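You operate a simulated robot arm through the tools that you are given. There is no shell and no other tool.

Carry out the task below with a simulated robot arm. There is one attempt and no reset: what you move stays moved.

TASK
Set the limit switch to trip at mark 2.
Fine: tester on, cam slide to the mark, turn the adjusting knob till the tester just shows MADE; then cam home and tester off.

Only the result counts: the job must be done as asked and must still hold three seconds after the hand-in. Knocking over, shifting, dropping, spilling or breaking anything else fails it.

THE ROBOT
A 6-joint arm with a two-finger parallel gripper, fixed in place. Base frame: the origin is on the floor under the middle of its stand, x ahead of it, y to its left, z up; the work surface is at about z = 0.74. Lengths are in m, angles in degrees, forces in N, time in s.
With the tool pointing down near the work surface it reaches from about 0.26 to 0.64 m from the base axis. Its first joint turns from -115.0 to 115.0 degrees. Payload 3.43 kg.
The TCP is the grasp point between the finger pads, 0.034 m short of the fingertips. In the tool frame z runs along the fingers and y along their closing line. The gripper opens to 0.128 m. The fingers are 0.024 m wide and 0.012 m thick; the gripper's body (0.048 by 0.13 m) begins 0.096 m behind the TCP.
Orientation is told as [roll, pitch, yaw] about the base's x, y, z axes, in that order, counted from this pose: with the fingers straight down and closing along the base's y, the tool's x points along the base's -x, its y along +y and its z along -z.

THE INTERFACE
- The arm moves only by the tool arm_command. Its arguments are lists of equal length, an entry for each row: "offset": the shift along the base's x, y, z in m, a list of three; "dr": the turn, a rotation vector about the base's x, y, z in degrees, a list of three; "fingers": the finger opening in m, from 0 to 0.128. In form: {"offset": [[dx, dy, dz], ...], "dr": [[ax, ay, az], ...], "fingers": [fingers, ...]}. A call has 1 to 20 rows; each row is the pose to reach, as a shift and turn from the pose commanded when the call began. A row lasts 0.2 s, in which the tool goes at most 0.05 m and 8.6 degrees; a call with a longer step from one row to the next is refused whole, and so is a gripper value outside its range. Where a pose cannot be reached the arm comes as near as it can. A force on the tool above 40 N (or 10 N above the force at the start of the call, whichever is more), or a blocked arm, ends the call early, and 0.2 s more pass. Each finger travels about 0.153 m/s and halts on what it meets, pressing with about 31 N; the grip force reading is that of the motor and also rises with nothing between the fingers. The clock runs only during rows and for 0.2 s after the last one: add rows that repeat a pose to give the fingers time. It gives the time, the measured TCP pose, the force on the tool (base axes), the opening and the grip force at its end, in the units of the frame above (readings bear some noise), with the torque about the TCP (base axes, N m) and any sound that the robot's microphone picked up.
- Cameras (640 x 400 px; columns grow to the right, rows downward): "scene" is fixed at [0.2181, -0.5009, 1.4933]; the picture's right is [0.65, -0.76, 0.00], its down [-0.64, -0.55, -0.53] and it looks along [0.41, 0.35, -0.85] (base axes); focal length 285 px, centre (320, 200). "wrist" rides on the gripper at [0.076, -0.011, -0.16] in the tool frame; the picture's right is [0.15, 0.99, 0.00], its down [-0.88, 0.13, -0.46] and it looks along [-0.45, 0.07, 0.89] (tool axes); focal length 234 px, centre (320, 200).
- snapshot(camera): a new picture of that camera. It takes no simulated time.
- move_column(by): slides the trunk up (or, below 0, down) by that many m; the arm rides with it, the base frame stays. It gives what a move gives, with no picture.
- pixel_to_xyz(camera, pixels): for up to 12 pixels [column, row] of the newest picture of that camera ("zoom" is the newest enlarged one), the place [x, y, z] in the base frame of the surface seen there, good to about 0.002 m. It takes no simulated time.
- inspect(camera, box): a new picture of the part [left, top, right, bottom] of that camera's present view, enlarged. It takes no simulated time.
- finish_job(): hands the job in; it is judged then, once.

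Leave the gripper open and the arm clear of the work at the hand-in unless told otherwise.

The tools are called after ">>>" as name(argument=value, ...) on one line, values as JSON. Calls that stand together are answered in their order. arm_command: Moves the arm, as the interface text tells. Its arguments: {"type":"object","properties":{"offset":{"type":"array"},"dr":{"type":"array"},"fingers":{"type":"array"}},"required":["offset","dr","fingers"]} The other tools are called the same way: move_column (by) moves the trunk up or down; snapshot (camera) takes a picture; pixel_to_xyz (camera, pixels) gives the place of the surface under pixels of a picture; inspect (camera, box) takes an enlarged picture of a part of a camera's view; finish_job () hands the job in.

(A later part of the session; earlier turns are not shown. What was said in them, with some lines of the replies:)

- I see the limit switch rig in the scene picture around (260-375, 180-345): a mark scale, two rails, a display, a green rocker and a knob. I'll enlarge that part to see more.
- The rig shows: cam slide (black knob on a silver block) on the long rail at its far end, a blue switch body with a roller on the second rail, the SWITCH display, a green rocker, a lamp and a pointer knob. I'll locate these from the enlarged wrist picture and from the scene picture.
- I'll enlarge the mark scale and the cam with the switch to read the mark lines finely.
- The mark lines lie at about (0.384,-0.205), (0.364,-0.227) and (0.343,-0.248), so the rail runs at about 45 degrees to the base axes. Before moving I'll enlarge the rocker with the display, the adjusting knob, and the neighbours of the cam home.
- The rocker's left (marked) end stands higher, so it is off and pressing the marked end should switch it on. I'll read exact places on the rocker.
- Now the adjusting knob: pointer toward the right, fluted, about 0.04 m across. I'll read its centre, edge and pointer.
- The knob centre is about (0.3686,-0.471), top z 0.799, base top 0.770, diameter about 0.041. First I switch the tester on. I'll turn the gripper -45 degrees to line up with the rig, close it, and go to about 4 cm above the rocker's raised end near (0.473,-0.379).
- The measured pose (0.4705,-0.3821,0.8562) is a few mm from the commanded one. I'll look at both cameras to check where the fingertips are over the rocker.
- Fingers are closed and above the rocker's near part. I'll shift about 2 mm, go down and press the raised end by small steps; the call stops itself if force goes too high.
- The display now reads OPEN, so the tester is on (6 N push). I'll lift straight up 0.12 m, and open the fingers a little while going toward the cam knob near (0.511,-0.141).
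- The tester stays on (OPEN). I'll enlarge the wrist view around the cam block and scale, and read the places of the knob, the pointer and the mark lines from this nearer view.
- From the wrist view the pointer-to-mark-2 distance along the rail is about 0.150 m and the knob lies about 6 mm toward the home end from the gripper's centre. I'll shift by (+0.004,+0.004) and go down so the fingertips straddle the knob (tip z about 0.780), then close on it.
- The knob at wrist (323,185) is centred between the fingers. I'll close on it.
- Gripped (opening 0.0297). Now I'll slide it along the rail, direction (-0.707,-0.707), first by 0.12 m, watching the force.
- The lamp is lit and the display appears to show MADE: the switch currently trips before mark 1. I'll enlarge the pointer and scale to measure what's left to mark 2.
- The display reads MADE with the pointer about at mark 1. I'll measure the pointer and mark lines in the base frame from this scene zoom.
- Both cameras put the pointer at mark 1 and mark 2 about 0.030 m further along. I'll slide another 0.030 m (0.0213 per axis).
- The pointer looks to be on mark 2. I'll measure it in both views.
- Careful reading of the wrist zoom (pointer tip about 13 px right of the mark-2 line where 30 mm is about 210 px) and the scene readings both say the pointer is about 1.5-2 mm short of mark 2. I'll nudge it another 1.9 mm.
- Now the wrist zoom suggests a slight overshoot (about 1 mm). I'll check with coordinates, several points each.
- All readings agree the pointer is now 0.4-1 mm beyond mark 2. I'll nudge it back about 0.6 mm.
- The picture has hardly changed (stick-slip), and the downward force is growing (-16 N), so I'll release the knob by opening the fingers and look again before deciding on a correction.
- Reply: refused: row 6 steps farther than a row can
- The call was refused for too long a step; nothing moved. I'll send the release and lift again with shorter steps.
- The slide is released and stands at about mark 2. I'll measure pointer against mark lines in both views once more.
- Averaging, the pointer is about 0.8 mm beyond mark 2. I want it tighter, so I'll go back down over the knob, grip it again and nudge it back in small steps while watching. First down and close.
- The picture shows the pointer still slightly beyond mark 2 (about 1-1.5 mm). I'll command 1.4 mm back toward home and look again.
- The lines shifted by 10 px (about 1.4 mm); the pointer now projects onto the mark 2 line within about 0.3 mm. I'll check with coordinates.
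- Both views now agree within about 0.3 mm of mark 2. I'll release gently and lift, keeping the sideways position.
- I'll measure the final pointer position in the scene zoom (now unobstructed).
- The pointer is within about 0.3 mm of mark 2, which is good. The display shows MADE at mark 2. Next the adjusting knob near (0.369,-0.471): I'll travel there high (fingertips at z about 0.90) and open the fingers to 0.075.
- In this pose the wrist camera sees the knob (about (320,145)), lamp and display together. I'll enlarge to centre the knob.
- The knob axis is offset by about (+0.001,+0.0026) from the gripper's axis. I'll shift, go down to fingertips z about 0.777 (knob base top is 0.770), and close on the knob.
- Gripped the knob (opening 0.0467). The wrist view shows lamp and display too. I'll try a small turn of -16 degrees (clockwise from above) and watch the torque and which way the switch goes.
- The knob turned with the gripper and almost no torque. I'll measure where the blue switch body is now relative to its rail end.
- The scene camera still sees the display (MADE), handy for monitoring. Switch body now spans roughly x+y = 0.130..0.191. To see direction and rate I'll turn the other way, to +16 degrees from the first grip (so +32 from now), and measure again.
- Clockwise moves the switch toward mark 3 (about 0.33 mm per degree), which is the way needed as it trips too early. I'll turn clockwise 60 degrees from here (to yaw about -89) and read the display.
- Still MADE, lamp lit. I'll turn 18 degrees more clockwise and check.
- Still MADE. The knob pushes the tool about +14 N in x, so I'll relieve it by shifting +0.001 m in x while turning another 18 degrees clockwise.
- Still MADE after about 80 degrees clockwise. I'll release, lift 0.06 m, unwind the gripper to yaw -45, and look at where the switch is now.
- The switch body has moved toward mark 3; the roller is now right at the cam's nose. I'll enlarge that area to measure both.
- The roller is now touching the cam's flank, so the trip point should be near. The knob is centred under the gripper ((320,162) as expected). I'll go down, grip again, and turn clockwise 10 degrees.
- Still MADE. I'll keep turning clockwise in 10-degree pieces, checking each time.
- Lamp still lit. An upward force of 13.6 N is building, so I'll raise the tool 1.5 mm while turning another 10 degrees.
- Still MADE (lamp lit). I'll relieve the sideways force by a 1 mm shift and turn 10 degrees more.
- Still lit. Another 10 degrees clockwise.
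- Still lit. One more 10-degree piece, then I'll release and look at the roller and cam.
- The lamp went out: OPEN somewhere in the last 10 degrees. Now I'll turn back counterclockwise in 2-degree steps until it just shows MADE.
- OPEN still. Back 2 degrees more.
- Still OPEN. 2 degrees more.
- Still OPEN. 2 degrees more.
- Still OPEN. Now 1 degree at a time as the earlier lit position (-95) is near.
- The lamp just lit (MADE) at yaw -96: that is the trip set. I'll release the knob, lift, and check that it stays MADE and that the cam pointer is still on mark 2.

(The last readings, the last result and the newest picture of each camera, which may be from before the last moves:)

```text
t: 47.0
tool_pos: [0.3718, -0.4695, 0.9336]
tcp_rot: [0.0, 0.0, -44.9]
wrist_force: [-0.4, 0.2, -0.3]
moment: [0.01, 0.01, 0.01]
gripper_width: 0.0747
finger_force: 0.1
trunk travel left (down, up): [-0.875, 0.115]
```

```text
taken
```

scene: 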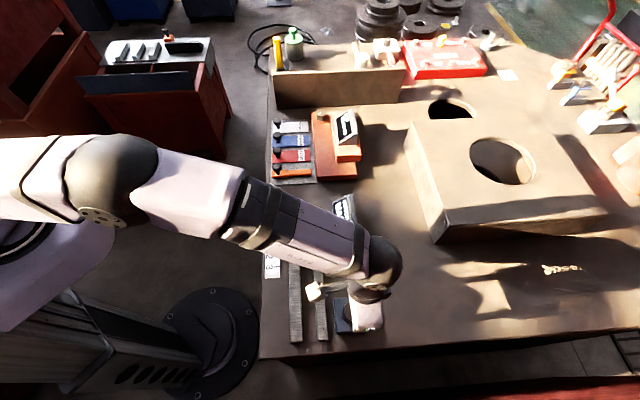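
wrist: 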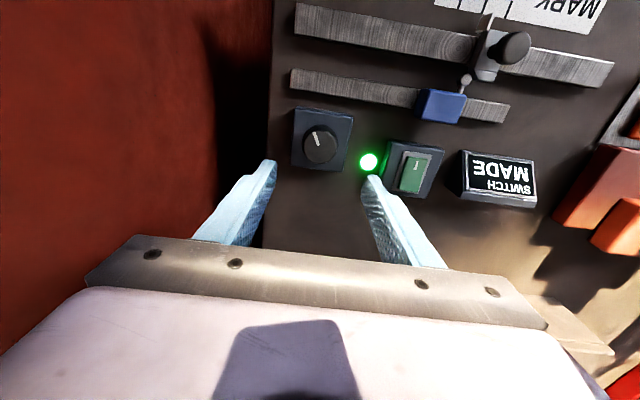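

It stays MADE. Now I'll return above the cam knob at mark 2 and check the pointer from there.

>>> arm_command(offset=[[0.006, 0.04, 0.011], [0.012, 0.08, 0.011], [0.018, 0.12, 0.011], [0.024, 0.16, 0.011], [0.03, 0.2, 0.011], [0.0355, 0.2251, 0.011], [0.0355, 0.2251, 0.011]], dr=[[0, 0, 0], [0, 0, 0], [0, 0, 0], [0, 0, 0], [0, 0, 0], [0, 0, 0], [0, 0, 0]], fingers=[0.075, 0.07, 0.06, 0.06, 0.06, 0.06, 0.06])

>>> inspect(camera="wrist", box=[270, 60, 350, 140])

>>> snapshot(camera="wrist")

>>> inspect(camera="scene", box=[260, 215, 320, 285])

```text
t: 48.6
tool_pos: [0.4061, -0.2459, 0.9425]
tcp_rot: [0.1, -0.1, -45.1]
wrist_force: [1.1, -0.4, -1.2]
moment: [-0.02, 0.0, 0.03]
gripper_width: 0.0599
finger_force: 0.1
trunk travel left (down, up): [-0.875, 0.115]
```

```text
5.00 times, centred on (310, 100) of wrist
```

zoom: 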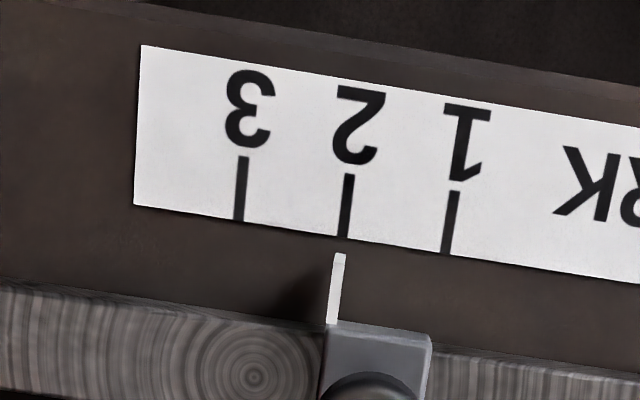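

```text
taken
```

wrist: 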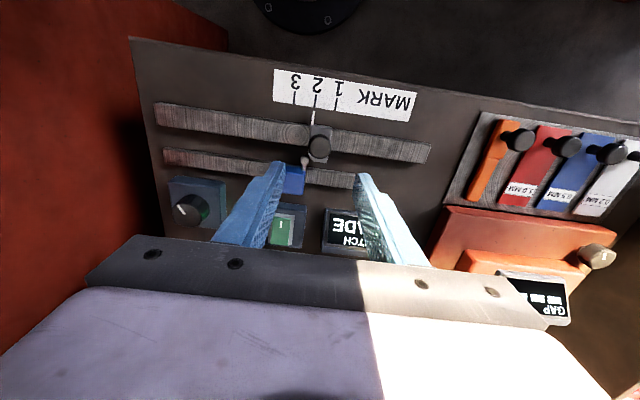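

```text
5.71 times, centred on (290, 250) of scene
```

zoom: 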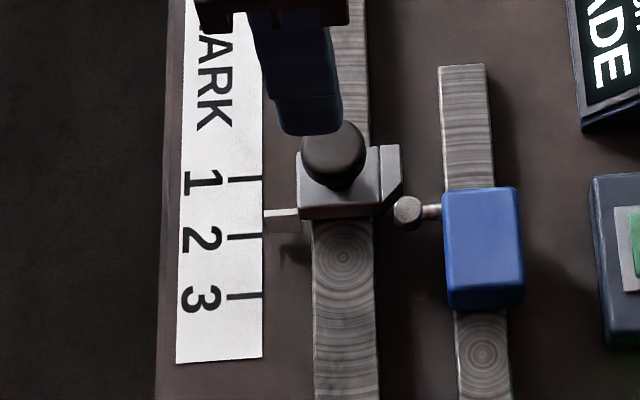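

The pointer hasn't moved and the switch shows MADE just at the roller-on-ramp position. Now I'll go down on the cam knob, grip it, and begin sliding it home.

>>> arm_command(offset=[[0, 0, -0.04], [0, 0, -0.08], [0, 0, -0.11], [0, 0, -0.13], [0, 0, -0.13], [0, 0, -0.13], [0, 0, -0.13], [0, 0, -0.13], [0.0035, 0.0035, -0.13], [0.0106, 0.0106, -0.13], [0.0212, 0.0212, -0.13], [0.0318, 0.0318, -0.13], [0.0318, 0.0318, -0.13]], dr=[[0, 0, 0], [0, 0, 0], [0, 0, 0], [0, 0, 0], [0, 0, 0], [0, 0, 0], [0, 0, 0], [0, 0, 0], [0, 0, 0], [0, 0, 0], [0, 0, 0], [0, 0, 0], [0, 0, 0]], fingers=[0.06, 0.06, 0.06, 0.06, 0.06, 0.035, 0.02, 0.02, 0.02, 0.02, 0.02, 0.02, 0.02])

>>> snapshot(camera="scene")

>>> snapshot(camera="wrist")

```text
t: 51.4
tool_pos: [0.4375, -0.2124, 0.8111]
tcp_rot: [-0.1, 0.1, -45.1]
wrist_force: [-2.1, 3.7, -16.7]
moment: [-0.55, -0.88, 0.04]
gripper_width: 0.0298
finger_force: 45.3
trunk travel left (down, up): [-0.875, 0.115]
```

```text
taken
```

scene: 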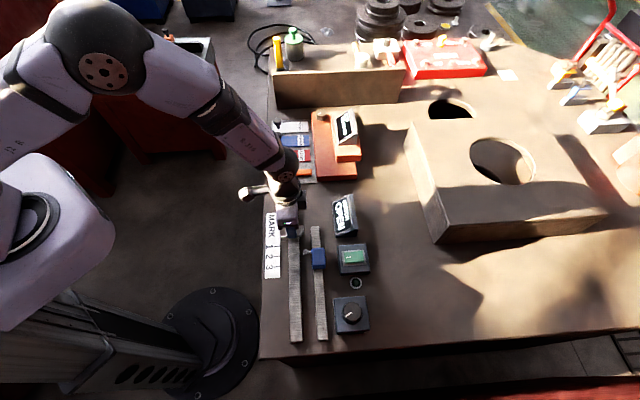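

```text
taken
```

wrist: 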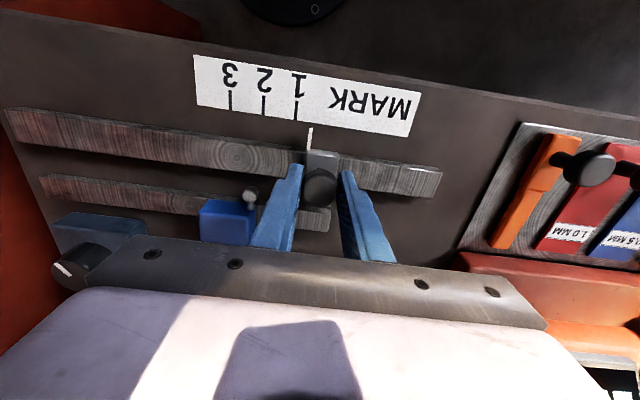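

OPEN again as the cam leaves the switch, as it should. I'll continue home, easing z by 1 mm to relieve the vertical pull; the remaining travel is about 0.074 m per axis, with the last bit slow.

>>> arm_command(offset=[[0.0, 0.0, -0.001], [0.01, 0.01, -0.001], [0.0206, 0.0206, -0.001], [0.0312, 0.0312, -0.001], [0.0418, 0.0418, -0.001], [0.0524, 0.0524, -0.001], [0.0624, 0.0624, -0.001], [0.069, 0.069, -0.001], [0.0725, 0.0725, -0.001], [0.074, 0.074, -0.001], [0.074, 0.074, -0.001]], dr=[[0, 0, 0], [0, 0, 0], [0, 0, 0], [0, 0, 0], [0, 0, 0], [0, 0, 0], [0, 0, 0], [0, 0, 0], [0, 0, 0], [0, 0, 0], [0, 0, 0]], fingers=[0.02, 0.02, 0.02, 0.02, 0.02, 0.02, 0.02, 0.02, 0.02, 0.02, 0.02])

>>> snapshot(camera="wrist")

>>> inspect(camera="scene", box=[255, 185, 335, 285])

```text
t: 53.8
tool_pos: [0.5113, -0.1372, 0.8125]
tcp_rot: [-0.1, 0.2, -45.1]
wrist_force: [-7.5, 5.3, -11.1]
moment: [0.68, 0.63, 0.03]
gripper_width: 0.0297
finger_force: 45.0
trunk travel left (down, up): [-0.875, 0.115]
```

```text
taken
```

wrist: 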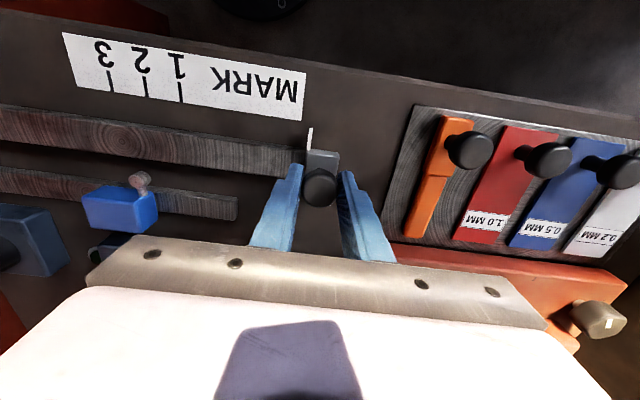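

```text
4.00 times, centred on (295, 235) of scene
```

zoom: 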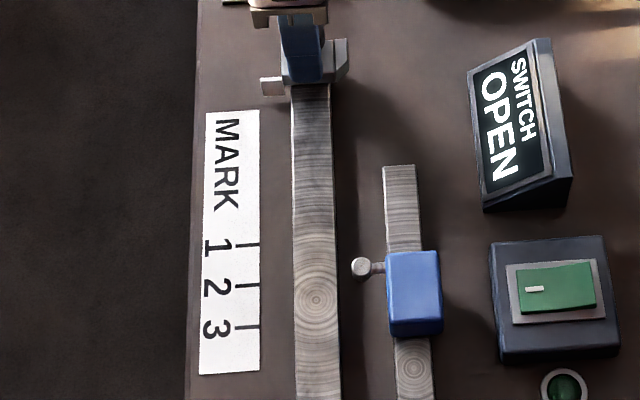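

The picture looks just like the initial home state, with the display OPEN. I'll query the same pixels as at the start to compare the pointer position.

>>> pixel_to_xyz(camera="zoom", pixels=[[262, 85], [275, 85], [265, 78], [268, 93], [340, 55], [290, 75], [325, 75], [293, 90], [328, 90], [270, 76], [270, 80]])

```text
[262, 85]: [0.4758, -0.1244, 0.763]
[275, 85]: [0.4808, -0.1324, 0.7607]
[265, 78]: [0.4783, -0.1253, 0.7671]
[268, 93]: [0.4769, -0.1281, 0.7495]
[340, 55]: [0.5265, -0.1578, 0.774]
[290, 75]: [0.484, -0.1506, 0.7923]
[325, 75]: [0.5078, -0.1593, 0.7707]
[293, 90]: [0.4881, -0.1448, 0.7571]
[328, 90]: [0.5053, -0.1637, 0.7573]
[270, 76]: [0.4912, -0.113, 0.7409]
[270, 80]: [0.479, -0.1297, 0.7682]
```

It may be about 1 mm short of the original home. I'll push it about 1.7 mm further toward home; the force will tell if it's against its stop.

>>> arm_command(offset=[[0.0006, 0.0006, 0], [0.0012, 0.0012, 0], [0.0012, 0.0012, 0]], dr=[[0, 0, 0], [0, 0, 0], [0, 0, 0]], fingers=[0.02, 0.02, 0.02])

>>> inspect(camera="scene", box=[255, 185, 335, 285])

```text
t: 54.6
tool_pos: [0.5121, -0.1381, 0.8124]
tcp_rot: [-0.1, 0.2, -45.1]
wrist_force: [-11.4, 0.7, -12.5]
moment: [-0.31, -0.15, -0.08]
gripper_width: 0.0296
finger_force: 45.0
trunk travel left (down, up): [-0.875, 0.115]
```

```text
4.00 times, centred on (295, 235) of scene
```

zoom: 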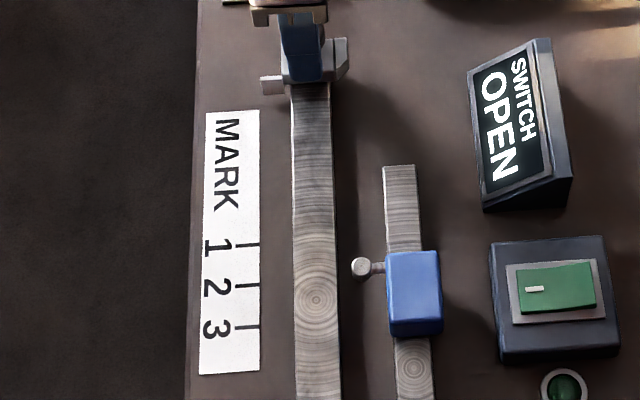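

>>> pixel_to_xyz(camera="zoom", pixels=[[262, 85], [275, 85], [265, 78], [268, 93], [340, 55], [325, 75], [270, 76], [270, 80], [270, 90]])

>>> inspect(camera="wrist", box=[50, 20, 350, 220])

```text
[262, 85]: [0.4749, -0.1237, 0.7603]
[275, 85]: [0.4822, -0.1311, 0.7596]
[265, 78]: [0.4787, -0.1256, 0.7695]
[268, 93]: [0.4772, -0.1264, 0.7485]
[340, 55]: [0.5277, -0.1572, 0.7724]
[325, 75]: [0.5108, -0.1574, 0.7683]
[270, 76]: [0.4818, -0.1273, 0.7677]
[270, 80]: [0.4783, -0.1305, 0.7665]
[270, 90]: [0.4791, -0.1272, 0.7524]
```

```text
2.00 times, centred on (200, 120) of wrist
```

zoom: 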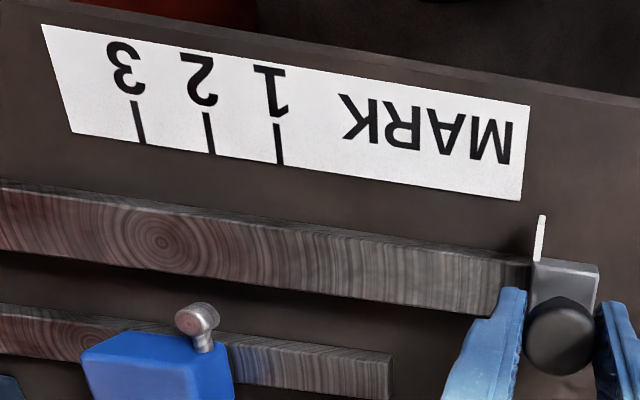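

The coordinates now match the initial home ones within about 0.5 mm. I'll release the cam knob and lift straight up.

>>> arm_command(offset=[[0, 0, 0], [0, 0, 0], [0, 0, 0.02], [0, 0, 0.06], [0, 0, 0.1], [0, 0, 0.116], [0, 0, 0.116]], dr=[[0, 0, 0], [0, 0, 0], [0, 0, 0], [0, 0, 0], [0, 0, 0], [0, 0, 0], [0, 0, 0]], fingers=[0.045, 0.06, 0.06, 0.06, 0.06, 0.06, 0.06])

>>> inspect(camera="scene", box=[255, 185, 335, 285])

```text
t: 56.2
tool_pos: [0.5164, -0.1381, 0.9299]
tcp_rot: [-0.1, 0.0, -44.9]
wrist_force: [-0.7, 0.0, -0.5]
moment: [0.03, -0.03, 0.03]
gripper_width: 0.0598
finger_force: 0.1
trunk travel left (down, up): [-0.875, 0.115]
```

```text
4.00 times, centred on (295, 235) of scene
```

zoom: 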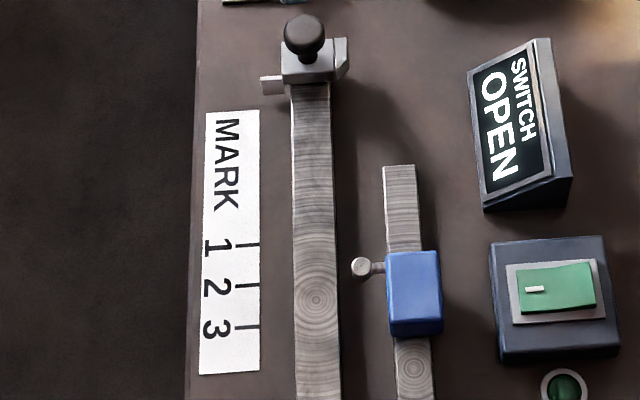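

The cam is home exactly as at the start and the display shows OPEN. Last: tester off. I'll close the fingers and go above the rocker's other (unmarked) end, near (0.4965,-0.4015).

>>> arm_command(offset=[[-0.003, -0.044, 0], [-0.006, -0.088, 0], [-0.009, -0.132, 0], [-0.012, -0.176, 0], [-0.015, -0.22, 0], [-0.0173, -0.2635, 0], [-0.0173, -0.2635, -0.03], [-0.0173, -0.2635, -0.05], [-0.0173, -0.2635, -0.05]], dr=[[0, 0, 0], [0, 0, 0], [0, 0, 0], [0, 0, 0], [0, 0, 0], [0, 0, 0], [0, 0, 0], [0, 0, 0], [0, 0, 0]], fingers=[0.06, 0.03, 0, 0, 0, 0, 0, 0, 0])

>>> snapshot(camera="wrist")

>>> inspect(camera="scene", box=[310, 210, 400, 290])

```text
t: 58.2
tool_pos: [0.4975, -0.4015, 0.8761]
tcp_rot: [-0.1, 0.1, -45.0]
wrist_force: [0.0, 0.6, -0.4]
moment: [-0.03, -0.02, 0.03]
gripper_width: 0.0001
finger_force: 30.8
trunk travel left (down, up): [-0.875, 0.115]
```

```text
taken
```

wrist: 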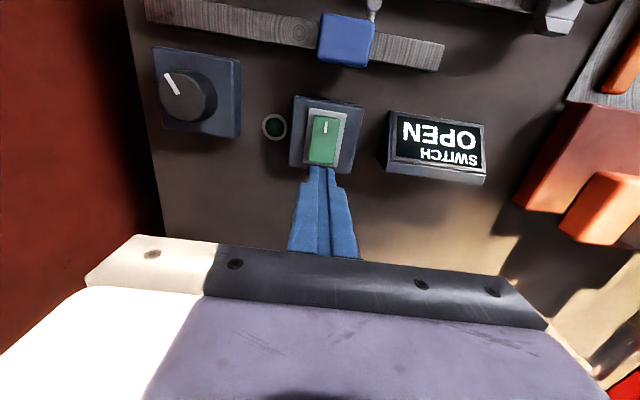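

```text
5.00 times, centred on (355, 250) of scene
```

zoom: 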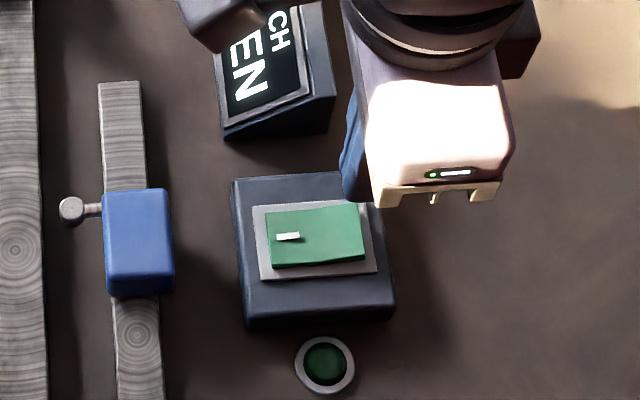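

The plumb point under the closed fingertips falls on the rocker's unmarked half (about (320,154)). I'll go down and press it to the same depth as before.

>>> arm_command(offset=[[0, 0, -0.03], [0, 0, -0.055], [0, 0, -0.061], [0, 0, -0.064], [0, 0, -0.067], [0, 0, -0.07], [0, 0, -0.07]], dr=[[0, 0, 0], [0, 0, 0], [0, 0, 0], [0, 0, 0], [0, 0, 0], [0, 0, 0], [0, 0, 0]], fingers=[0, 0, 0, 0, 0, 0, 0])

>>> snapshot(camera="wrist")

```text
t: 59.8
tool_pos: [0.4955, -0.3977, 0.8096]
tcp_rot: [0.0, -0.1, -45.0]
wrist_force: [1.2, -1.5, 3.3]
moment: [-0.03, -0.04, 0.01]
gripper_width: 0.0
finger_force: 30.7
out of reach, approached as far as the arm can: row 2, 3, 4, 5, 6, 7
trunk travel left (down, up): [-0.875, 0.115]
```

```text
taken
```

wrist: 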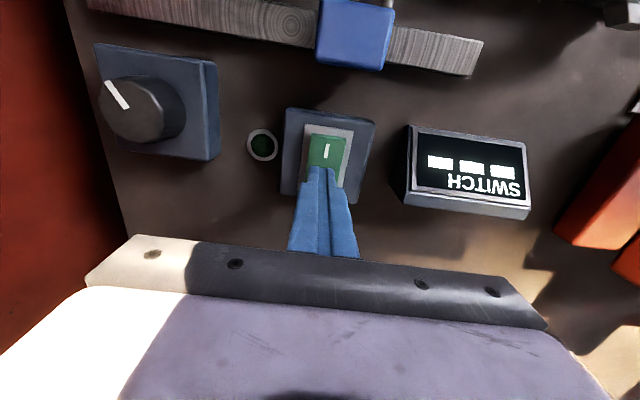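

The display shows the dashes: the tester is off. I'll lift straight up, retreat toward the start place, and open the gripper.

>>> arm_command(offset=[[0, 0, 0.03], [0, 0, 0.07], [0, 0, 0.11], [0, 0, 0.15], [-0.01, 0.04, 0.17], [-0.015, 0.085, 0.18], [-0.02, 0.13, 0.2], [-0.02, 0.17, 0.22], [-0.02, 0.21, 0.24], [-0.02, 0.21, 0.28], [-0.02, 0.21, 0.28]], dr=[[0, 0, 0], [0, 0, 0], [0, 0, 0], [0, 0, 0], [0, 0, 0], [0, 0, 0], [0, 0, 0], [0, 0, 0], [0, 0, 0], [0, 0, 0], [0, 0, 0]], fingers=[0, 0, 0, 0, 0.03, 0.06, 0.09, 0.12, 0.12, 0.12, 0.12])

>>> snapshot(camera="scene")

>>> inspect(camera="scene", box=[255, 180, 385, 350])

```text
t: 62.2
tool_pos: [0.4719, -0.1874, 1.0903]
tcp_rot: [0.0, 0.0, -45.0]
wrist_force: [0.6, -0.7, 0.2]
moment: [-0.02, 0.03, 0.02]
gripper_width: 0.1199
finger_force: 0.1
trunk travel left (down, up): [-0.875, 0.115]
```

```text
taken
```

scene: 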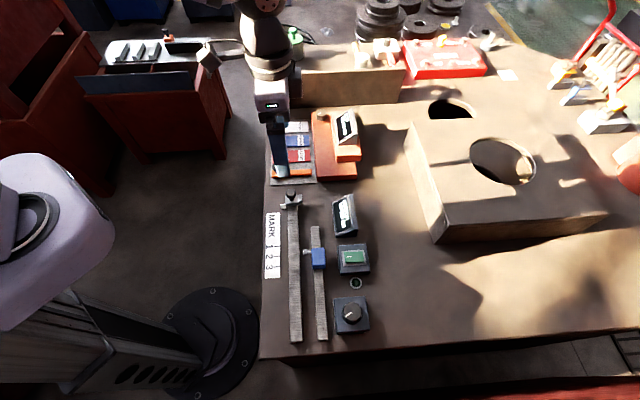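

```text
2.35 times, centred on (320, 265) of scene
```

zoom: 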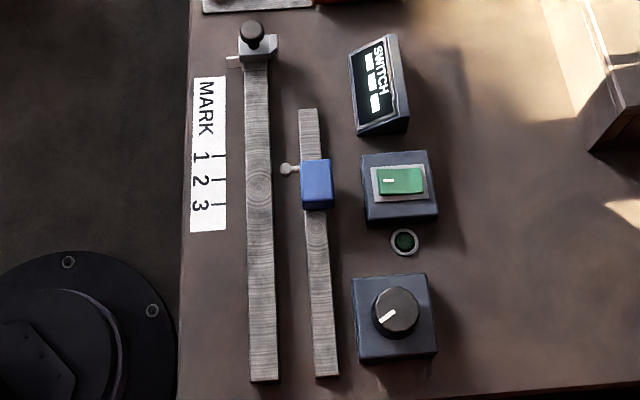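

Everything is as asked: cam home, tester off (dashes shown, lamp dark), switch moved so it just makes at mark 2, neighbours untouched, gripper open and the arm clear. I'm handing in.

>>> finish_job()

```text
The job is handed in.
```

I set the limit switch to trip at mark 2 and handed the job in; no verdict came back with the hand-in.

- **Trip setting:** With the cam pointer about 0.3 mm past the mark 2 line, I turned the adjusting knob until the tester went from OPEN to MADE within the last 1 degree. That degree moves the switch about 0.3 mm, so the trip point should lie within roughly half a millimetre of mark 2.
- **Not re-tested:** I did not run the cam back to mark 2 to test the trip a second time. As I slid the cam home, the tester went back to OPEN, as it should.
- **End state:** The cam is back at its home position, to about 0.5 mm by the camera. The tester is off, showing dashes with the lamp dark. The gripper is open and the arm is clear, and nothing else on the bench looked disturbed.
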